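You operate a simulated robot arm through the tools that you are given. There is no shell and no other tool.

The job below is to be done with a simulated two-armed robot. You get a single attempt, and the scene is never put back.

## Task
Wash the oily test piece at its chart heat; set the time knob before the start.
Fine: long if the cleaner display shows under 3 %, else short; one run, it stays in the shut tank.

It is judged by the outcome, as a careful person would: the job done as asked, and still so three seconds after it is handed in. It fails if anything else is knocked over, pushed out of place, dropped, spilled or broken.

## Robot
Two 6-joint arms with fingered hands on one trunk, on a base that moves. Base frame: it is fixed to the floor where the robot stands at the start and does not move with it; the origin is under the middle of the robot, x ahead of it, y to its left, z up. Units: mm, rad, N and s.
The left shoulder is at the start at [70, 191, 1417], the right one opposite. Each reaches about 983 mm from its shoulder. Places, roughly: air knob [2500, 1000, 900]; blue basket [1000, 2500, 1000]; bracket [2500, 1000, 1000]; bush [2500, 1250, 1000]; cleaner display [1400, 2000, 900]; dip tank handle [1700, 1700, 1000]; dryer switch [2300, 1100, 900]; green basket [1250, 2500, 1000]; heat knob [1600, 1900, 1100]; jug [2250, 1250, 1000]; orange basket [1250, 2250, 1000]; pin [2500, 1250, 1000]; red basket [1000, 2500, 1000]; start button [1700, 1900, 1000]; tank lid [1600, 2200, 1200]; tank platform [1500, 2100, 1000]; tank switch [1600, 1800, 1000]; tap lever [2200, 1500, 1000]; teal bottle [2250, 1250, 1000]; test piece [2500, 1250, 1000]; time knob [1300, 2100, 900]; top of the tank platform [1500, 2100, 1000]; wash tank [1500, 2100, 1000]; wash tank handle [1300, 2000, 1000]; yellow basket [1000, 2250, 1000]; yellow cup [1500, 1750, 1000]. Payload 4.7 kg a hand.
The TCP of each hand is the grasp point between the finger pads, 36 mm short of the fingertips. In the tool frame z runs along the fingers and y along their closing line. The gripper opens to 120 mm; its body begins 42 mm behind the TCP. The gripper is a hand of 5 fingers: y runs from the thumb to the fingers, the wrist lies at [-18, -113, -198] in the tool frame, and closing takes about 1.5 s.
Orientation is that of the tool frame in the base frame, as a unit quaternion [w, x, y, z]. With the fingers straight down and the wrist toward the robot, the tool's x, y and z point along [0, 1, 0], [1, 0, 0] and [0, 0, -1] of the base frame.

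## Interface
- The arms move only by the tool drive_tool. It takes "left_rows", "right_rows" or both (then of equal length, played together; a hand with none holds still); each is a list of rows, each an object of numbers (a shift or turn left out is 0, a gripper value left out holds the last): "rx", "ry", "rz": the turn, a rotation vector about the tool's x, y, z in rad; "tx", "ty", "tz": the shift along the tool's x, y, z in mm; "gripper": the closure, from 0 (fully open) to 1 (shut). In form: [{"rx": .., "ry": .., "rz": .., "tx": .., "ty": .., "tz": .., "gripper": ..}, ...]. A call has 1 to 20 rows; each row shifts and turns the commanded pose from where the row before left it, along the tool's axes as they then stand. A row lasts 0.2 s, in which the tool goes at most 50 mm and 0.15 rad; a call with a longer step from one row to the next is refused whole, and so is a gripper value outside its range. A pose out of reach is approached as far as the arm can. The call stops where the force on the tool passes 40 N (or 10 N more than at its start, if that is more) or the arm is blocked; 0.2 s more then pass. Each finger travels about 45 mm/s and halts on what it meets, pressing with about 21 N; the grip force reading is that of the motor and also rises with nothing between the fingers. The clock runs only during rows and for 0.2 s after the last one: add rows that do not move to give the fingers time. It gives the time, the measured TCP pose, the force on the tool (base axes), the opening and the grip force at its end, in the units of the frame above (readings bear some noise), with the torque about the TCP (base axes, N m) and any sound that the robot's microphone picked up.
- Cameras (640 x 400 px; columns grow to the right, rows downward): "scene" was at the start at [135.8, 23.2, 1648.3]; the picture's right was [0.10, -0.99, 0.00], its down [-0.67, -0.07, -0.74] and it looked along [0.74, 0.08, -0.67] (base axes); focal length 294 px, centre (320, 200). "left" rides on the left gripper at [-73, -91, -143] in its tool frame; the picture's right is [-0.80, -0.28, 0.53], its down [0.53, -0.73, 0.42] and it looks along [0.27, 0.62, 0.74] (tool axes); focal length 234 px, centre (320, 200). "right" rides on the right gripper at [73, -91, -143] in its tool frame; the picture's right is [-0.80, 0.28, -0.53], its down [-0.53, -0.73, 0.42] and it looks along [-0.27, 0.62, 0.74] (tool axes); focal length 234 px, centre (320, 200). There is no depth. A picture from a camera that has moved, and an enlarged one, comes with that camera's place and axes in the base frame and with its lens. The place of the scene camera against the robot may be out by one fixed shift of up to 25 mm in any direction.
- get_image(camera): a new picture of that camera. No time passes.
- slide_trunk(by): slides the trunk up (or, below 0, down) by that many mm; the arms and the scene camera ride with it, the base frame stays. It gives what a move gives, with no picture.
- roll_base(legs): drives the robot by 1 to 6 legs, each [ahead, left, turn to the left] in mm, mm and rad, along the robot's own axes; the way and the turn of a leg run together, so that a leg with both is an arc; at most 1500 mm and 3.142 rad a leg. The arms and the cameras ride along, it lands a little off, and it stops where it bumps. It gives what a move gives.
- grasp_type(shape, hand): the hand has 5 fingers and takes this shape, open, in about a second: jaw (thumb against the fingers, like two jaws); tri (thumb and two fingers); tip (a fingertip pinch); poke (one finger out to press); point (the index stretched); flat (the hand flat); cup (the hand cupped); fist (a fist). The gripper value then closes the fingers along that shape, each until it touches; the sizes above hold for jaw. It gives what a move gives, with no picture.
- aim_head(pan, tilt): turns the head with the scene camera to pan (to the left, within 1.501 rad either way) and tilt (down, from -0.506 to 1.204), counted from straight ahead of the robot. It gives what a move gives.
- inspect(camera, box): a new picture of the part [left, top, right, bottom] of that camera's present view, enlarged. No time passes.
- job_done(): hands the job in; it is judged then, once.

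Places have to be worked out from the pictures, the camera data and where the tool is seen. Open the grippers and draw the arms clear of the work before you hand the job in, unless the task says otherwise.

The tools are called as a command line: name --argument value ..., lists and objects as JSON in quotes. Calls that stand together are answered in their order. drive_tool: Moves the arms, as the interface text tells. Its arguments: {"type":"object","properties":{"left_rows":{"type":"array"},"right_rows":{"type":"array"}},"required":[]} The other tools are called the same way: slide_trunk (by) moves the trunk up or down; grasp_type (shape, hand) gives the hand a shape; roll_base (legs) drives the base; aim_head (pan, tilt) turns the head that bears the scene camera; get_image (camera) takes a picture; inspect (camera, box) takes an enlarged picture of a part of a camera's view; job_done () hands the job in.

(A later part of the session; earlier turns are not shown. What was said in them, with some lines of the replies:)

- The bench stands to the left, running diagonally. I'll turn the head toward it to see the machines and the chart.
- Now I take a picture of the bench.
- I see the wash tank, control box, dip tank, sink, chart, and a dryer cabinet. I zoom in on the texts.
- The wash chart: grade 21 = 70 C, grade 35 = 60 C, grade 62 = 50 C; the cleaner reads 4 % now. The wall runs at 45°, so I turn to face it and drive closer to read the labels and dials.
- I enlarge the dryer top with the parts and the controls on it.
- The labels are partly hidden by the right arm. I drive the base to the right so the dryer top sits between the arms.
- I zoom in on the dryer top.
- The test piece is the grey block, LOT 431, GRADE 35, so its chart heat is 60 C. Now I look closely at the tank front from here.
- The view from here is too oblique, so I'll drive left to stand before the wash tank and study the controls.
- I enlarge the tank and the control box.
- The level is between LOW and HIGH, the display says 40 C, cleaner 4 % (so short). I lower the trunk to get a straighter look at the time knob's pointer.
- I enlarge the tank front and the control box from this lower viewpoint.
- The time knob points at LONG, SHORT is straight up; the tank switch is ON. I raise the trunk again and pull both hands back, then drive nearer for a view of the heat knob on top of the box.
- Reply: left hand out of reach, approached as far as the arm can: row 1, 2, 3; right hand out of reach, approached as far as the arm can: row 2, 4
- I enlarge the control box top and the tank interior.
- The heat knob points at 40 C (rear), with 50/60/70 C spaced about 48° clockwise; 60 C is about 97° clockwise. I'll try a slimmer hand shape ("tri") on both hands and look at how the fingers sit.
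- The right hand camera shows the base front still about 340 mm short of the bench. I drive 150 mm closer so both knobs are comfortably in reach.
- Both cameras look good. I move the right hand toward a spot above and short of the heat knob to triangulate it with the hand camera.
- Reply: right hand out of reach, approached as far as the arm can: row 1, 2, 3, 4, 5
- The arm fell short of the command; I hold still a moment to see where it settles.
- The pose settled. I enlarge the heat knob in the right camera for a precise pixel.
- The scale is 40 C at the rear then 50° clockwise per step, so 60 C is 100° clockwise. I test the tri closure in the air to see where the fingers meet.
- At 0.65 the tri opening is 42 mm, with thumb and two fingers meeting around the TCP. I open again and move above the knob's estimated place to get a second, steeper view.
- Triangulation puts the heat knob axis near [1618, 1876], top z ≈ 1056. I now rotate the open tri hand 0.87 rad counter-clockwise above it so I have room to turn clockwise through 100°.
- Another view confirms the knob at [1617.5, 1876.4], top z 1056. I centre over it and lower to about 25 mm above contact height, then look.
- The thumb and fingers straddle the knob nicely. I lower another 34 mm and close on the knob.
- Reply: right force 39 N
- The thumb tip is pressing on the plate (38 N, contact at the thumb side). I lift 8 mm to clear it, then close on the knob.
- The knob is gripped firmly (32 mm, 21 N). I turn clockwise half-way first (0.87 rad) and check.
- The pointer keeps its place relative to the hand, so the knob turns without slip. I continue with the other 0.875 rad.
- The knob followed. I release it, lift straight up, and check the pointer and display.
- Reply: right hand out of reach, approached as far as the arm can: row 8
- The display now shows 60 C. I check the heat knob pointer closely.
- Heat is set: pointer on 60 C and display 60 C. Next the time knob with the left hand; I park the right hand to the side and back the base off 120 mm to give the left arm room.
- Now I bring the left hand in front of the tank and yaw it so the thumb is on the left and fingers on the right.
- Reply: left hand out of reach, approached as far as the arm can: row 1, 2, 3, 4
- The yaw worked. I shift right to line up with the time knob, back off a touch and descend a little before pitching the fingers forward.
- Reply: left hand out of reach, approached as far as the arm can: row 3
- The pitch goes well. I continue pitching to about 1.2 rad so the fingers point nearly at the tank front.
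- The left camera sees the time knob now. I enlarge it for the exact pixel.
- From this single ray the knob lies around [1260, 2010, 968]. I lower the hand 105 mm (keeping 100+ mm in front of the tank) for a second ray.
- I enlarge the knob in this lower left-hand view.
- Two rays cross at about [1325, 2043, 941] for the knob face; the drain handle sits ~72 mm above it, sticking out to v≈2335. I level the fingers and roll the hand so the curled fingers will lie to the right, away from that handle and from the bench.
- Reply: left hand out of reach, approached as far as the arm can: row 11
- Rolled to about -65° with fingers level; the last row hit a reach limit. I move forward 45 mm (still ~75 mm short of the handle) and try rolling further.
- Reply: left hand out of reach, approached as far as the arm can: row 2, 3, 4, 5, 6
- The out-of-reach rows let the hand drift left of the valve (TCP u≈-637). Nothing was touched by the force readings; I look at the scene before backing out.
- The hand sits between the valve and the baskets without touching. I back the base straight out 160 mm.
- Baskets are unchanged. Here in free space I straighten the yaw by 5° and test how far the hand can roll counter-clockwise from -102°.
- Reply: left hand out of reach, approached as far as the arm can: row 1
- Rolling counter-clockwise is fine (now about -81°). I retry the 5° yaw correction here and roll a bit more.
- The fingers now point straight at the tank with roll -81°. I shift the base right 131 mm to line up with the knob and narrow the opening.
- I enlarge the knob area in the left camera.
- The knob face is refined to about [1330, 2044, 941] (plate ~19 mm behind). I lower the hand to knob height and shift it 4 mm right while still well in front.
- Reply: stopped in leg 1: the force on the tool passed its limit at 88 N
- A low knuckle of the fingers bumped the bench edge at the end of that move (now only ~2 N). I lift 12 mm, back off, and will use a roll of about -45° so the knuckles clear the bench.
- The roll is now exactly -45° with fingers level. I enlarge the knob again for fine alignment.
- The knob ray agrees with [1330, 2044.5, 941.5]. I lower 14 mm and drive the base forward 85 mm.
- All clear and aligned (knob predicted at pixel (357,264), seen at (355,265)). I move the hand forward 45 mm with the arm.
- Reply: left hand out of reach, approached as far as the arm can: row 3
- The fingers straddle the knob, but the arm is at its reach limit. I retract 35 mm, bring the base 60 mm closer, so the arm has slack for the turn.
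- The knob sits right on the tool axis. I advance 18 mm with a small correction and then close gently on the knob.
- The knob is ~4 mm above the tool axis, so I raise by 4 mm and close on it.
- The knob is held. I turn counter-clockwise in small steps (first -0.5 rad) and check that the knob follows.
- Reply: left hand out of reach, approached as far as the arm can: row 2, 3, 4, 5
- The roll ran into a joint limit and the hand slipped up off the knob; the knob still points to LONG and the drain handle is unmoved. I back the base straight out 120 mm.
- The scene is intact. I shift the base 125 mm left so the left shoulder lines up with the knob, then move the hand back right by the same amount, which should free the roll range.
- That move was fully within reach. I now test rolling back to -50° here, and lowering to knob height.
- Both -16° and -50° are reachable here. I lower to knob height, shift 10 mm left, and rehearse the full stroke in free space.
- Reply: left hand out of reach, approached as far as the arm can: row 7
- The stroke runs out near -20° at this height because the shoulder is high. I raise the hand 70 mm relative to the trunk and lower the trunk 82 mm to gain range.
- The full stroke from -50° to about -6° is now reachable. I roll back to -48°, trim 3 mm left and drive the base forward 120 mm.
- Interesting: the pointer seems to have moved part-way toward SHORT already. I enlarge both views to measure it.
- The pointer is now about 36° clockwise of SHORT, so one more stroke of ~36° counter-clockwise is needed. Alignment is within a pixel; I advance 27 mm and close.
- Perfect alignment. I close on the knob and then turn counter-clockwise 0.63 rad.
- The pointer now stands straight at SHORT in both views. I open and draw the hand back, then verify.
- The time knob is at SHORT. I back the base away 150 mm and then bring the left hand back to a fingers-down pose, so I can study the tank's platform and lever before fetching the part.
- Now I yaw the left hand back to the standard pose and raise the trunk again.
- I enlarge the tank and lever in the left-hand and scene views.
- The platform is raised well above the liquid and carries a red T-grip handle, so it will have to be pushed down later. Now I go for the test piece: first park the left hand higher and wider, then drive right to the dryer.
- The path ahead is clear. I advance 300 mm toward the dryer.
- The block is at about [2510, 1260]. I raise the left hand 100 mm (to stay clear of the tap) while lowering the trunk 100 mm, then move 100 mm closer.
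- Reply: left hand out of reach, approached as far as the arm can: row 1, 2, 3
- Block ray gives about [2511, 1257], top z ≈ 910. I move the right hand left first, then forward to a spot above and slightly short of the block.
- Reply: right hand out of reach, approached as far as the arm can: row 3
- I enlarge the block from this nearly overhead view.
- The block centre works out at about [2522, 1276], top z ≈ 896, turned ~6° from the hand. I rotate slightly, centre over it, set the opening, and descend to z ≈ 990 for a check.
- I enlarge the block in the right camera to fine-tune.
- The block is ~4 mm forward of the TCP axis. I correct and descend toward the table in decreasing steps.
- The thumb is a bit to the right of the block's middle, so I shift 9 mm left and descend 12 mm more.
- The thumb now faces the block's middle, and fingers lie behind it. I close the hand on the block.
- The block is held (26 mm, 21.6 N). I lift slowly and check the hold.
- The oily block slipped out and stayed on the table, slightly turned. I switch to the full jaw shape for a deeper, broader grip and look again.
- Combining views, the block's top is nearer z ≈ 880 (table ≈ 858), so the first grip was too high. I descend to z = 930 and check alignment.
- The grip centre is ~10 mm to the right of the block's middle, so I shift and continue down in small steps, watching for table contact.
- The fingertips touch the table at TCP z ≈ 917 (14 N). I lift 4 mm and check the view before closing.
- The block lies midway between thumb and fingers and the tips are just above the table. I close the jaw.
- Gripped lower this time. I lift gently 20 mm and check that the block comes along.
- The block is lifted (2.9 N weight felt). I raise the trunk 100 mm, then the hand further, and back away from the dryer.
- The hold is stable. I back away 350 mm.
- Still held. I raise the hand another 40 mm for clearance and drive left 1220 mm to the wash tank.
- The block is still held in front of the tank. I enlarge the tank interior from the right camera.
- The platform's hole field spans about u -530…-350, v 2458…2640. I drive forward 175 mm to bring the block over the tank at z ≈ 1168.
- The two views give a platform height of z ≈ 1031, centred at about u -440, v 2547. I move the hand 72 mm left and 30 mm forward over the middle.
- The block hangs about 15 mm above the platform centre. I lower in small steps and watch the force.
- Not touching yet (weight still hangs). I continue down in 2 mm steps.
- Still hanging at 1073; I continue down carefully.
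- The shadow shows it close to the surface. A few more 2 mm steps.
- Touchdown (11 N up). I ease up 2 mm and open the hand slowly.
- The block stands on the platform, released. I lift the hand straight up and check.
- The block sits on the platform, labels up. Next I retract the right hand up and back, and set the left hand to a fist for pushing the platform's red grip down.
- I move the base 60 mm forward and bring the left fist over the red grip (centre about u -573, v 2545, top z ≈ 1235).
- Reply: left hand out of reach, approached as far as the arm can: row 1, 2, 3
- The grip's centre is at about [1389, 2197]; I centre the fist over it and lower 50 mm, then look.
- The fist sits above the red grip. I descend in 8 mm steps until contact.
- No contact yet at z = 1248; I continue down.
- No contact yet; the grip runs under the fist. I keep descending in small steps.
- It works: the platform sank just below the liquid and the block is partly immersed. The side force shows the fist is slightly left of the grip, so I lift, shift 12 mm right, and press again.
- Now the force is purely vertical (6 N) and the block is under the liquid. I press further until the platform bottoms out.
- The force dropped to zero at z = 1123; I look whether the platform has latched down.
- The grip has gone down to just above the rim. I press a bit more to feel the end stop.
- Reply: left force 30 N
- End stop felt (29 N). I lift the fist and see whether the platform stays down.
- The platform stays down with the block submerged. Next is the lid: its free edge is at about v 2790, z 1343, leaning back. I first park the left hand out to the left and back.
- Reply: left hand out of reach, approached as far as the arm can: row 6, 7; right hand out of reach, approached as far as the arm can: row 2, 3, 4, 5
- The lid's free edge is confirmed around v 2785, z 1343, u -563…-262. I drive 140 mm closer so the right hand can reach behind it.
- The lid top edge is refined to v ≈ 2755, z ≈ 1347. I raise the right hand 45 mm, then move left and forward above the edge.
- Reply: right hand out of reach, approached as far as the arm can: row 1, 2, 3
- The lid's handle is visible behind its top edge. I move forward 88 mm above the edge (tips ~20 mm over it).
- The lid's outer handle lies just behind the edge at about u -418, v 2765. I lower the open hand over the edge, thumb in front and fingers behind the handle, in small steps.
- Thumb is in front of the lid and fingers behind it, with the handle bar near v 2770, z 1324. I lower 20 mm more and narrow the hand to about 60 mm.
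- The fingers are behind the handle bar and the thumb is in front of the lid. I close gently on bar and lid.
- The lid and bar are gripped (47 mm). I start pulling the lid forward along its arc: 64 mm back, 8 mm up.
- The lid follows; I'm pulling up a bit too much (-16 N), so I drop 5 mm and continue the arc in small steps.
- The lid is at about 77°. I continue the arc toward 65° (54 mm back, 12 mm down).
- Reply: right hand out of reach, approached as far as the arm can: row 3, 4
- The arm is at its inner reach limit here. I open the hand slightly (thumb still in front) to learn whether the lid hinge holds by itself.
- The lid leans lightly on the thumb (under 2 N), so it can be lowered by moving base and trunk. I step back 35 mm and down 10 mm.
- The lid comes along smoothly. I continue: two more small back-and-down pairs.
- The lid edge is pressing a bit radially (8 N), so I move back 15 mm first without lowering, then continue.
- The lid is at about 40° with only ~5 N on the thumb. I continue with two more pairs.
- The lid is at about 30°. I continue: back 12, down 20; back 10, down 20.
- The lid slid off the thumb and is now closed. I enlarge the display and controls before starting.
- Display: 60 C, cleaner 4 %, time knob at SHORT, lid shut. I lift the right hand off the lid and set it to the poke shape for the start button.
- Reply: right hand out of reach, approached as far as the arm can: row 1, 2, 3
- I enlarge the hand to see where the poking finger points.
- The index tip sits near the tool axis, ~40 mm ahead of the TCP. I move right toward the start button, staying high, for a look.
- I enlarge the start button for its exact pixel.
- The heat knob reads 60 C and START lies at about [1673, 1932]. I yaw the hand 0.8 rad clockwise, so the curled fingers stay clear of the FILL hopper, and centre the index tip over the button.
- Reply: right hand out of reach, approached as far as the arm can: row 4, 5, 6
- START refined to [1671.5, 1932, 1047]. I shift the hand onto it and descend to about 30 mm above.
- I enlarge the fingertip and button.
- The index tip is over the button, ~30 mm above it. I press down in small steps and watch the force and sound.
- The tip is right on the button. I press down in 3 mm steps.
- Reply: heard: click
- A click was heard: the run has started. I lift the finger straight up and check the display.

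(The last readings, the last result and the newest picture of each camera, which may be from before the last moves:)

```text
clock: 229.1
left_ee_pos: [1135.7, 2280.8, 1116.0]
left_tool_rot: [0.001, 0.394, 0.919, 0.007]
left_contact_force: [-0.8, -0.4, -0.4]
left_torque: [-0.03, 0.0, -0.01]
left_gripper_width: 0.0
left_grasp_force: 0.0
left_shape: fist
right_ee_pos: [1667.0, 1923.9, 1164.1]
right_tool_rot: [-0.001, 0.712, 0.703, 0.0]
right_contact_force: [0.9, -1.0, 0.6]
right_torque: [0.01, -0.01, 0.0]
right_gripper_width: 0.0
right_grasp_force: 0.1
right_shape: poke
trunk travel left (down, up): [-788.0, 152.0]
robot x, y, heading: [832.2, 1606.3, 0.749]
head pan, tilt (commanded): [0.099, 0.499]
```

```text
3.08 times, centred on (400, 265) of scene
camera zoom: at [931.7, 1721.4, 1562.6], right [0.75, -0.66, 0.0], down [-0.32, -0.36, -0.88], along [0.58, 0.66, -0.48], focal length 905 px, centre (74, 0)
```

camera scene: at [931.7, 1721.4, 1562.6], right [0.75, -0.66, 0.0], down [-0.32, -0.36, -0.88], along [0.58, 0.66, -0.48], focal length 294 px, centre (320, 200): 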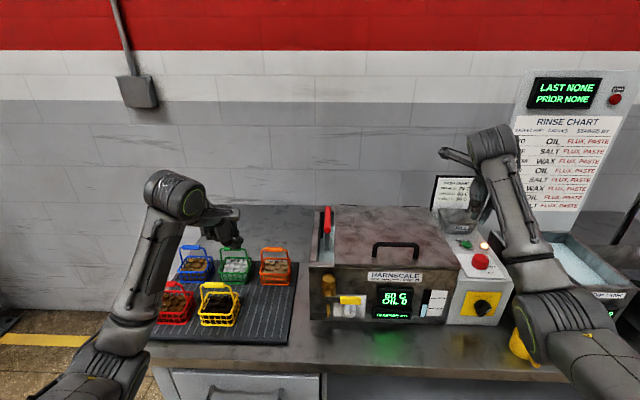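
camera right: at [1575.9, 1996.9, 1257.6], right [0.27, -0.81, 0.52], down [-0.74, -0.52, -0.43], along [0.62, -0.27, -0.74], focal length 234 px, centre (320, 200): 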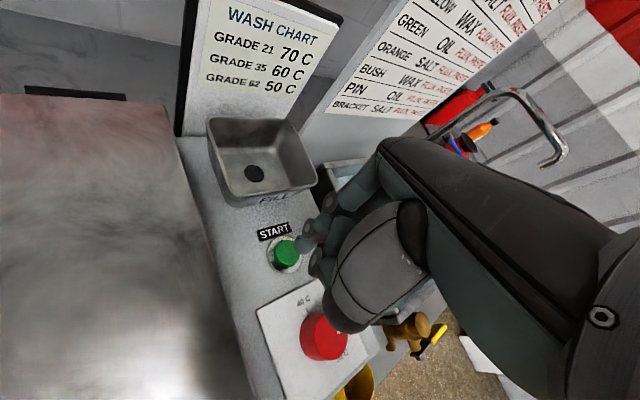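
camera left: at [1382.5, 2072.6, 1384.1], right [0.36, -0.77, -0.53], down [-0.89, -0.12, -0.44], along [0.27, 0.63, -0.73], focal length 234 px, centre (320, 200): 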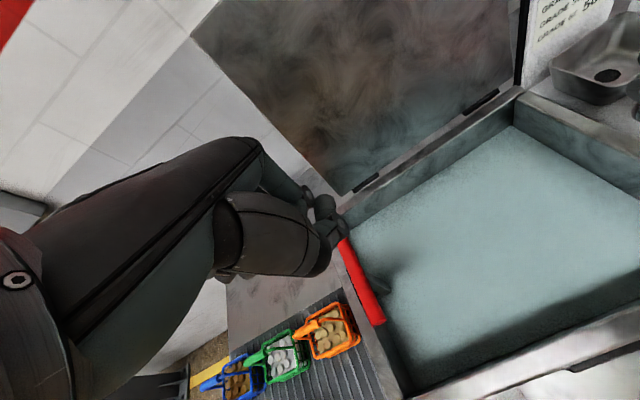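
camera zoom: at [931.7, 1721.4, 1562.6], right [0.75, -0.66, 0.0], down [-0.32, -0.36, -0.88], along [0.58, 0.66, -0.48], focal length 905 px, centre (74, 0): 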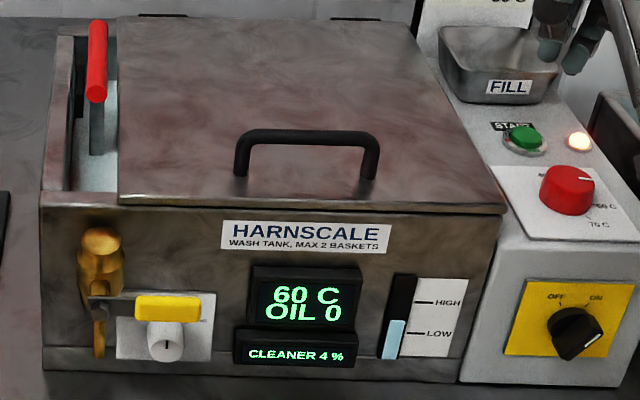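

The lamp is lit: the wash is running at 60 C, short. While it runs I draw the right arm clear: up, then back toward the robot.

drive_tool --right_rows '[{"tz": -35}, {"tz": -25}, {"rz": -0.134}, {"rz": -0.134}, {"rz": -0.134}, {"rz": -0.134}, {"rz": -0.134}, {"rz": -0.13}, {}, {}]'

inspect --camera "scene" --box '[300, 200, 500, 330]'

```text
clock: 231.3
left_ee_pos: [1135.9, 2280.6, 1114.7]
left_tool_rot: [0.003, 0.394, 0.919, 0.008]
left_contact_force: [-0.8, -0.7, -1.1]
left_torque: [0.02, -0.01, 0.01]
left_gripper_width: 0.2
left_grasp_force: 0.1
left_shape: fist
right_ee_pos: [1665.7, 1924.3, 1224.5]
right_tool_rot: [-0.001, 0.382, 0.924, 0.001]
right_contact_force: [0.5, -0.1, 0.3]
right_torque: [0.01, -0.01, -0.02]
right_gripper_width: 0.1
right_grasp_force: 0.1
right_shape: poke
trunk travel left (down, up): [-788.0, 152.0]
robot x, y, heading: [831.0, 1602.0, 0.753]
head pan, tilt (commanded): [0.099, 0.499]
```

```text
3.08 times, centred on (400, 265) of scene
camera zoom: at [931.0, 1721.3, 1562.7], right [0.75, -0.66, 0.0], down [-0.32, -0.36, -0.88], along [0.58, 0.66, -0.48], focal length 905 px, centre (74, 0)
```

zoom: 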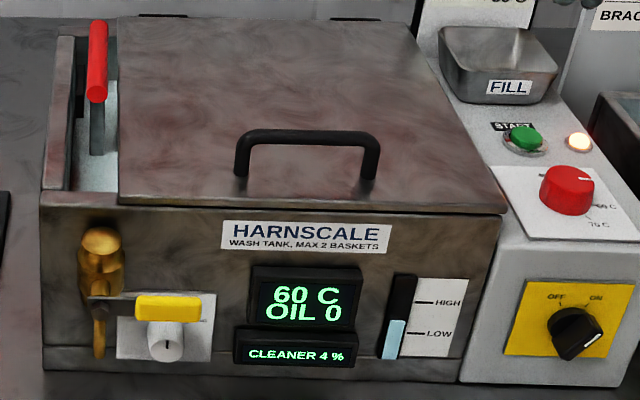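

Still running. I raise the trunk a little and back the base away, bringing both arms clear of the bench.

slide_trunk --by 100

roll_base --legs '[[-350, 0, 0]]'

get_image --camera "scene"

inspect --camera "scene" --box '[290, 180, 460, 300]'

```text
clock: 232.6
left_ee_pos: [1136.9, 2280.5, 1214.4]
left_tool_rot: [0.003, 0.394, 0.919, 0.007]
left_contact_force: [-0.5, 0.3, 0.1]
left_torque: [0.0, -0.02, 0.02]
left_gripper_width: 0.1
left_grasp_force: 0.1
left_shape: fist
right_ee_pos: [1664.9, 1923.9, 1325.0]
right_tool_rot: [-0.001, 0.381, 0.925, 0.0]
right_contact_force: [-0.1, -0.1, 0.7]
right_torque: [-0.03, 0.0, -0.01]
right_gripper_width: 0.1
right_grasp_force: 0.1
right_shape: poke
trunk travel left (down, up): [-888.0, 52.0]
robot x, y, heading: [831.2, 1602.3, 0.751]
head pan, tilt (commanded): [0.099, 0.499]
```

```text
clock: 234.9
left_ee_pos: [882.5, 2044.0, 1215.6]
left_tool_rot: [0.001, 0.394, 0.919, 0.007]
left_contact_force: [0.2, 0.6, -0.2]
left_torque: [0.0, 0.0, -0.01]
left_gripper_width: 0.0
left_grasp_force: 0.1
left_shape: fist
right_ee_pos: [1411.8, 1686.0, 1323.3]
right_tool_rot: [-0.001, 0.382, 0.924, 0.001]
right_contact_force: [0.9, 0.0, -0.5]
right_torque: [-0.02, 0.02, -0.01]
right_gripper_width: 0.2
right_grasp_force: 0.0
right_shape: poke
trunk travel left (down, up): [-888.0, 52.0]
robot x, y, heading: [576.5, 1363.7, 0.751]
head pan, tilt (commanded): [0.099, 0.499]
```

```text
taken
camera scene: at [677.4, 1484.0, 1662.4], right [0.75, -0.66, 0.0], down [-0.32, -0.36, -0.88], along [0.58, 0.66, -0.48], focal length 294 px, centre (320, 200)
```

scene: 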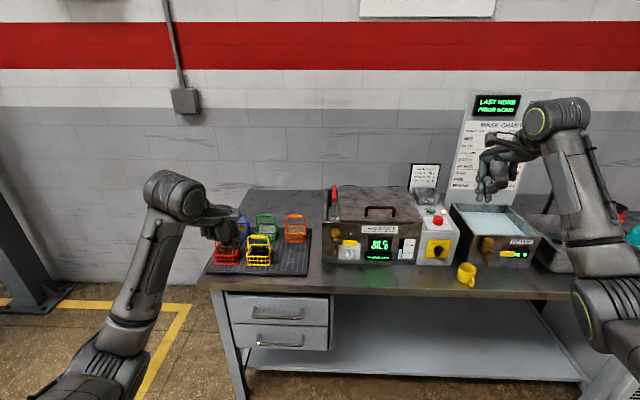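

```text
3.33 times, centred on (375, 240) of scene
camera zoom: at [677.4, 1484.0, 1662.4], right [0.75, -0.66, 0.0], down [-0.32, -0.36, -0.88], along [0.58, 0.66, -0.48], focal length 981 px, centre (137, 67)
```

zoom: 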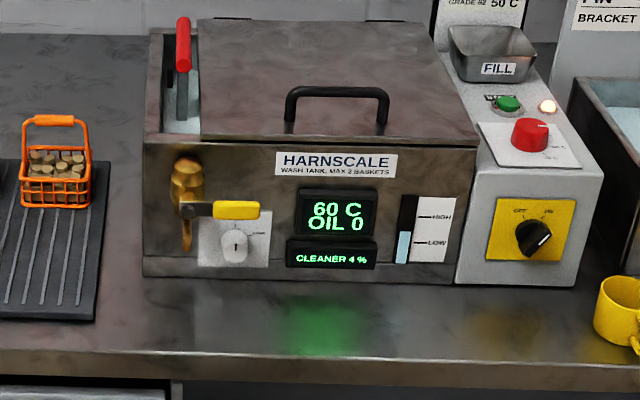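

Lamp still on. I open both hands (jaw shape) and let time pass.

grasp_type --hand "right" --shape "jaw"

grasp_type --hand "left" --shape "jaw"

drive_tool --left_rows '[{"gripper": 0}, {}, {}, {}, {}, {}, {}, {}, {}, {}, {}, {}, {}, {}, {}, {}, {}, {}, {}, {}]' --right_rows '[{"gripper": 0}, {}, {}, {}, {}, {}, {}, {}, {}, {}, {}, {}, {}, {}, {}, {}, {}, {}, {}, {}]'

inspect --camera "scene" --box '[290, 180, 460, 300]'

```text
clock: 235.8
left_ee_pos: [880.2, 2041.5, 1216.7]
left_tool_rot: [0.003, 0.393, 0.919, 0.008]
left_contact_force: [1.2, -0.8, 0.6]
left_torque: [-0.03, 0.01, 0.02]
left_gripper_width: 0.2
left_grasp_force: 0.0
left_shape: fist
right_ee_pos: [1410.6, 1684.2, 1326.1]
right_tool_rot: [-0.001, 0.383, 0.924, 0.001]
right_contact_force: [0.5, 0.4, 0.2]
right_torque: [0.01, 0.03, -0.03]
right_gripper_width: 120.1
right_grasp_force: 0.1
right_shape: jaw
trunk travel left (down, up): [-888.0, 52.0]
robot x, y, heading: [578.0, 1364.6, 0.751]
head pan, tilt (commanded): [0.099, 0.499]
```

```text
clock: 236.7
left_ee_pos: [881.8, 2042.0, 1216.8]
left_tool_rot: [0.002, 0.394, 0.919, 0.008]
left_contact_force: [0.0, -1.0, 0.7]
left_torque: [-0.01, 0.0, 0.02]
left_gripper_width: 119.6
left_grasp_force: 0.0
left_shape: jaw
right_ee_pos: [1412.1, 1684.7, 1325.2]
right_tool_rot: [-0.001, 0.383, 0.924, 0.0]
right_contact_force: [0.1, -0.7, -0.3]
right_torque: [0.04, -0.01, -0.02]
right_gripper_width: 119.6
right_grasp_force: 0.0
right_shape: jaw
trunk travel left (down, up): [-888.0, 52.0]
robot x, y, heading: [573.6, 1367.7, 0.748]
head pan, tilt (commanded): [0.099, 0.499]
```

```text
clock: 240.9
left_ee_pos: [881.1, 2042.3, 1216.7]
left_tool_rot: [0.002, 0.394, 0.919, 0.007]
left_contact_force: [-0.1, 0.2, -0.4]
left_torque: [-0.01, -0.01, -0.01]
left_gripper_width: 119.4
left_grasp_force: 0.0
left_shape: jaw
right_ee_pos: [1411.1, 1685.6, 1326.0]
right_tool_rot: [-0.002, 0.383, 0.924, 0.0]
right_contact_force: [0.5, -0.2, 0.6]
right_torque: [0.03, 0.0, -0.01]
right_gripper_width: 119.9
right_grasp_force: 0.1
right_shape: jaw
trunk travel left (down, up): [-888.0, 52.0]
robot x, y, heading: [575.6, 1363.2, 0.75]
head pan, tilt (commanded): [0.099, 0.499]
```

```text
3.33 times, centred on (375, 240) of scene
camera zoom: at [675.7, 1482.5, 1662.7], right [0.75, -0.66, 0.0], down [-0.32, -0.36, -0.88], along [0.58, 0.66, -0.48], focal length 981 px, centre (137, 67)
```

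zoom: 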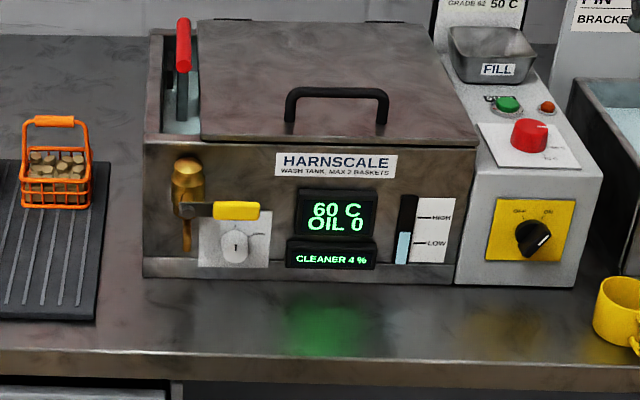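

The lamp went out: the run has ended by itself. I take a closer look at the displays, knobs and lid.

inspect --camera "scene" --box '[330, 210, 430, 270]'

inspect --camera "scene" --box '[405, 190, 475, 275]'

inspect --camera "scene" --box '[460, 85, 540, 150]'

```text
6.40 times, centred on (380, 240) of scene
camera zoom: at [675.7, 1482.5, 1662.7], right [0.75, -0.66, 0.0], down [-0.32, -0.36, -0.88], along [0.58, 0.66, -0.48], focal length 1883 px, centre (-64, -56)
```

zoom: 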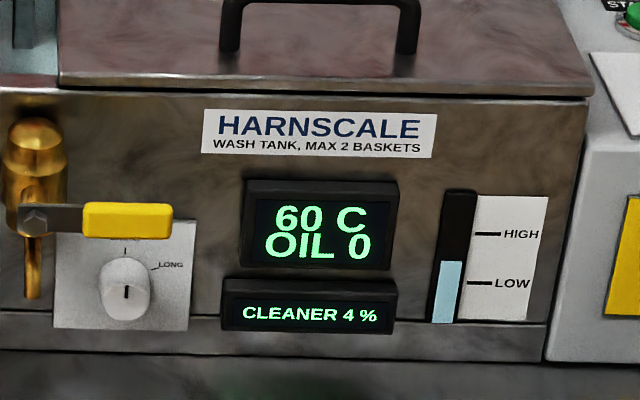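

```text
4.71 times, centred on (440, 232) of scene
camera zoom: at [675.7, 1482.5, 1662.7], right [0.75, -0.66, 0.0], down [-0.32, -0.36, -0.88], along [0.58, 0.66, -0.48], focal length 1384 px, centre (-245, 47)
```

zoom: 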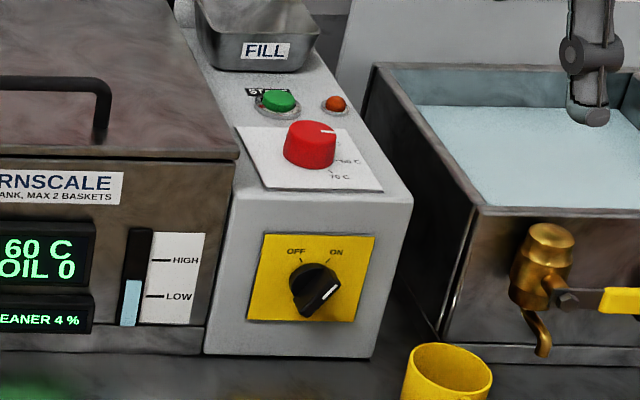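

```text
6.15 times, centred on (500, 118) of scene
camera zoom: at [675.7, 1482.5, 1662.7], right [0.75, -0.66, 0.0], down [-0.32, -0.36, -0.88], along [0.58, 0.66, -0.48], focal length 1811 px, centre (-788, 708)
```

zoom: 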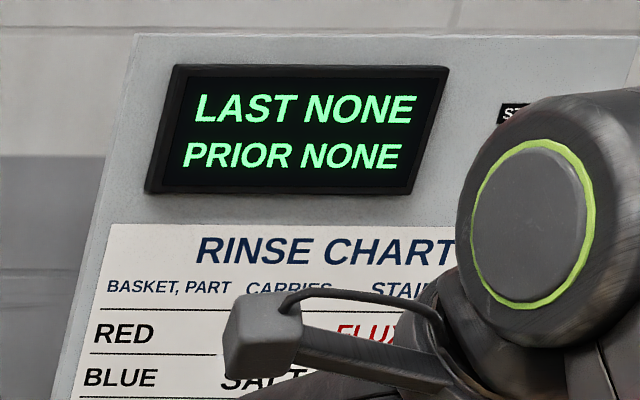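

The run ended on its own at 60 C with the time knob on SHORT. The cleaner reads 4 %, so short was the right setting. The lid is flush, the test piece is submerged on the lowered platform, both hands are open and clear, and nothing else looks disturbed, so I hand the job in.

job_done

```text
The job is handed in.
```

I washed the test piece (the grey block, LOT 431, grade 35) in one run and left it in the shut tank.

- **Heat:** the wash chart gives 60 C for grade 35. I set the heat knob to 60 C and the display read 60 C throughout.
- **Time:** the cleaner display showed 4 %, so I set the time knob to SHORT before pressing start. The pointer sits about 4° off the SHORT mark, towards LONG.
- **Run:** I pressed start once and heard a click. The lamp came on and went out by itself between 7 and 13 seconds later.
- **End state:** the piece went under the liquid on the lowered platform, which I could no longer see once the lid closed. Both hands are open and clear of the bench.

**To be aware of:**
- **Slip:** the block slipped out of my first grip and stayed on the dryer top, turned slightly. The second grip held.
- **Bump:** the left hand bumped the bench front edge once while lining up for the time knob. I saw nothing move.
- **Lid:** it slid off my thumb at about 28° and fell the rest of the way shut.
- **OIL display:** the wash tank's display still read OIL 0 after the run, so nothing on the display confirms that oil came off the piece.
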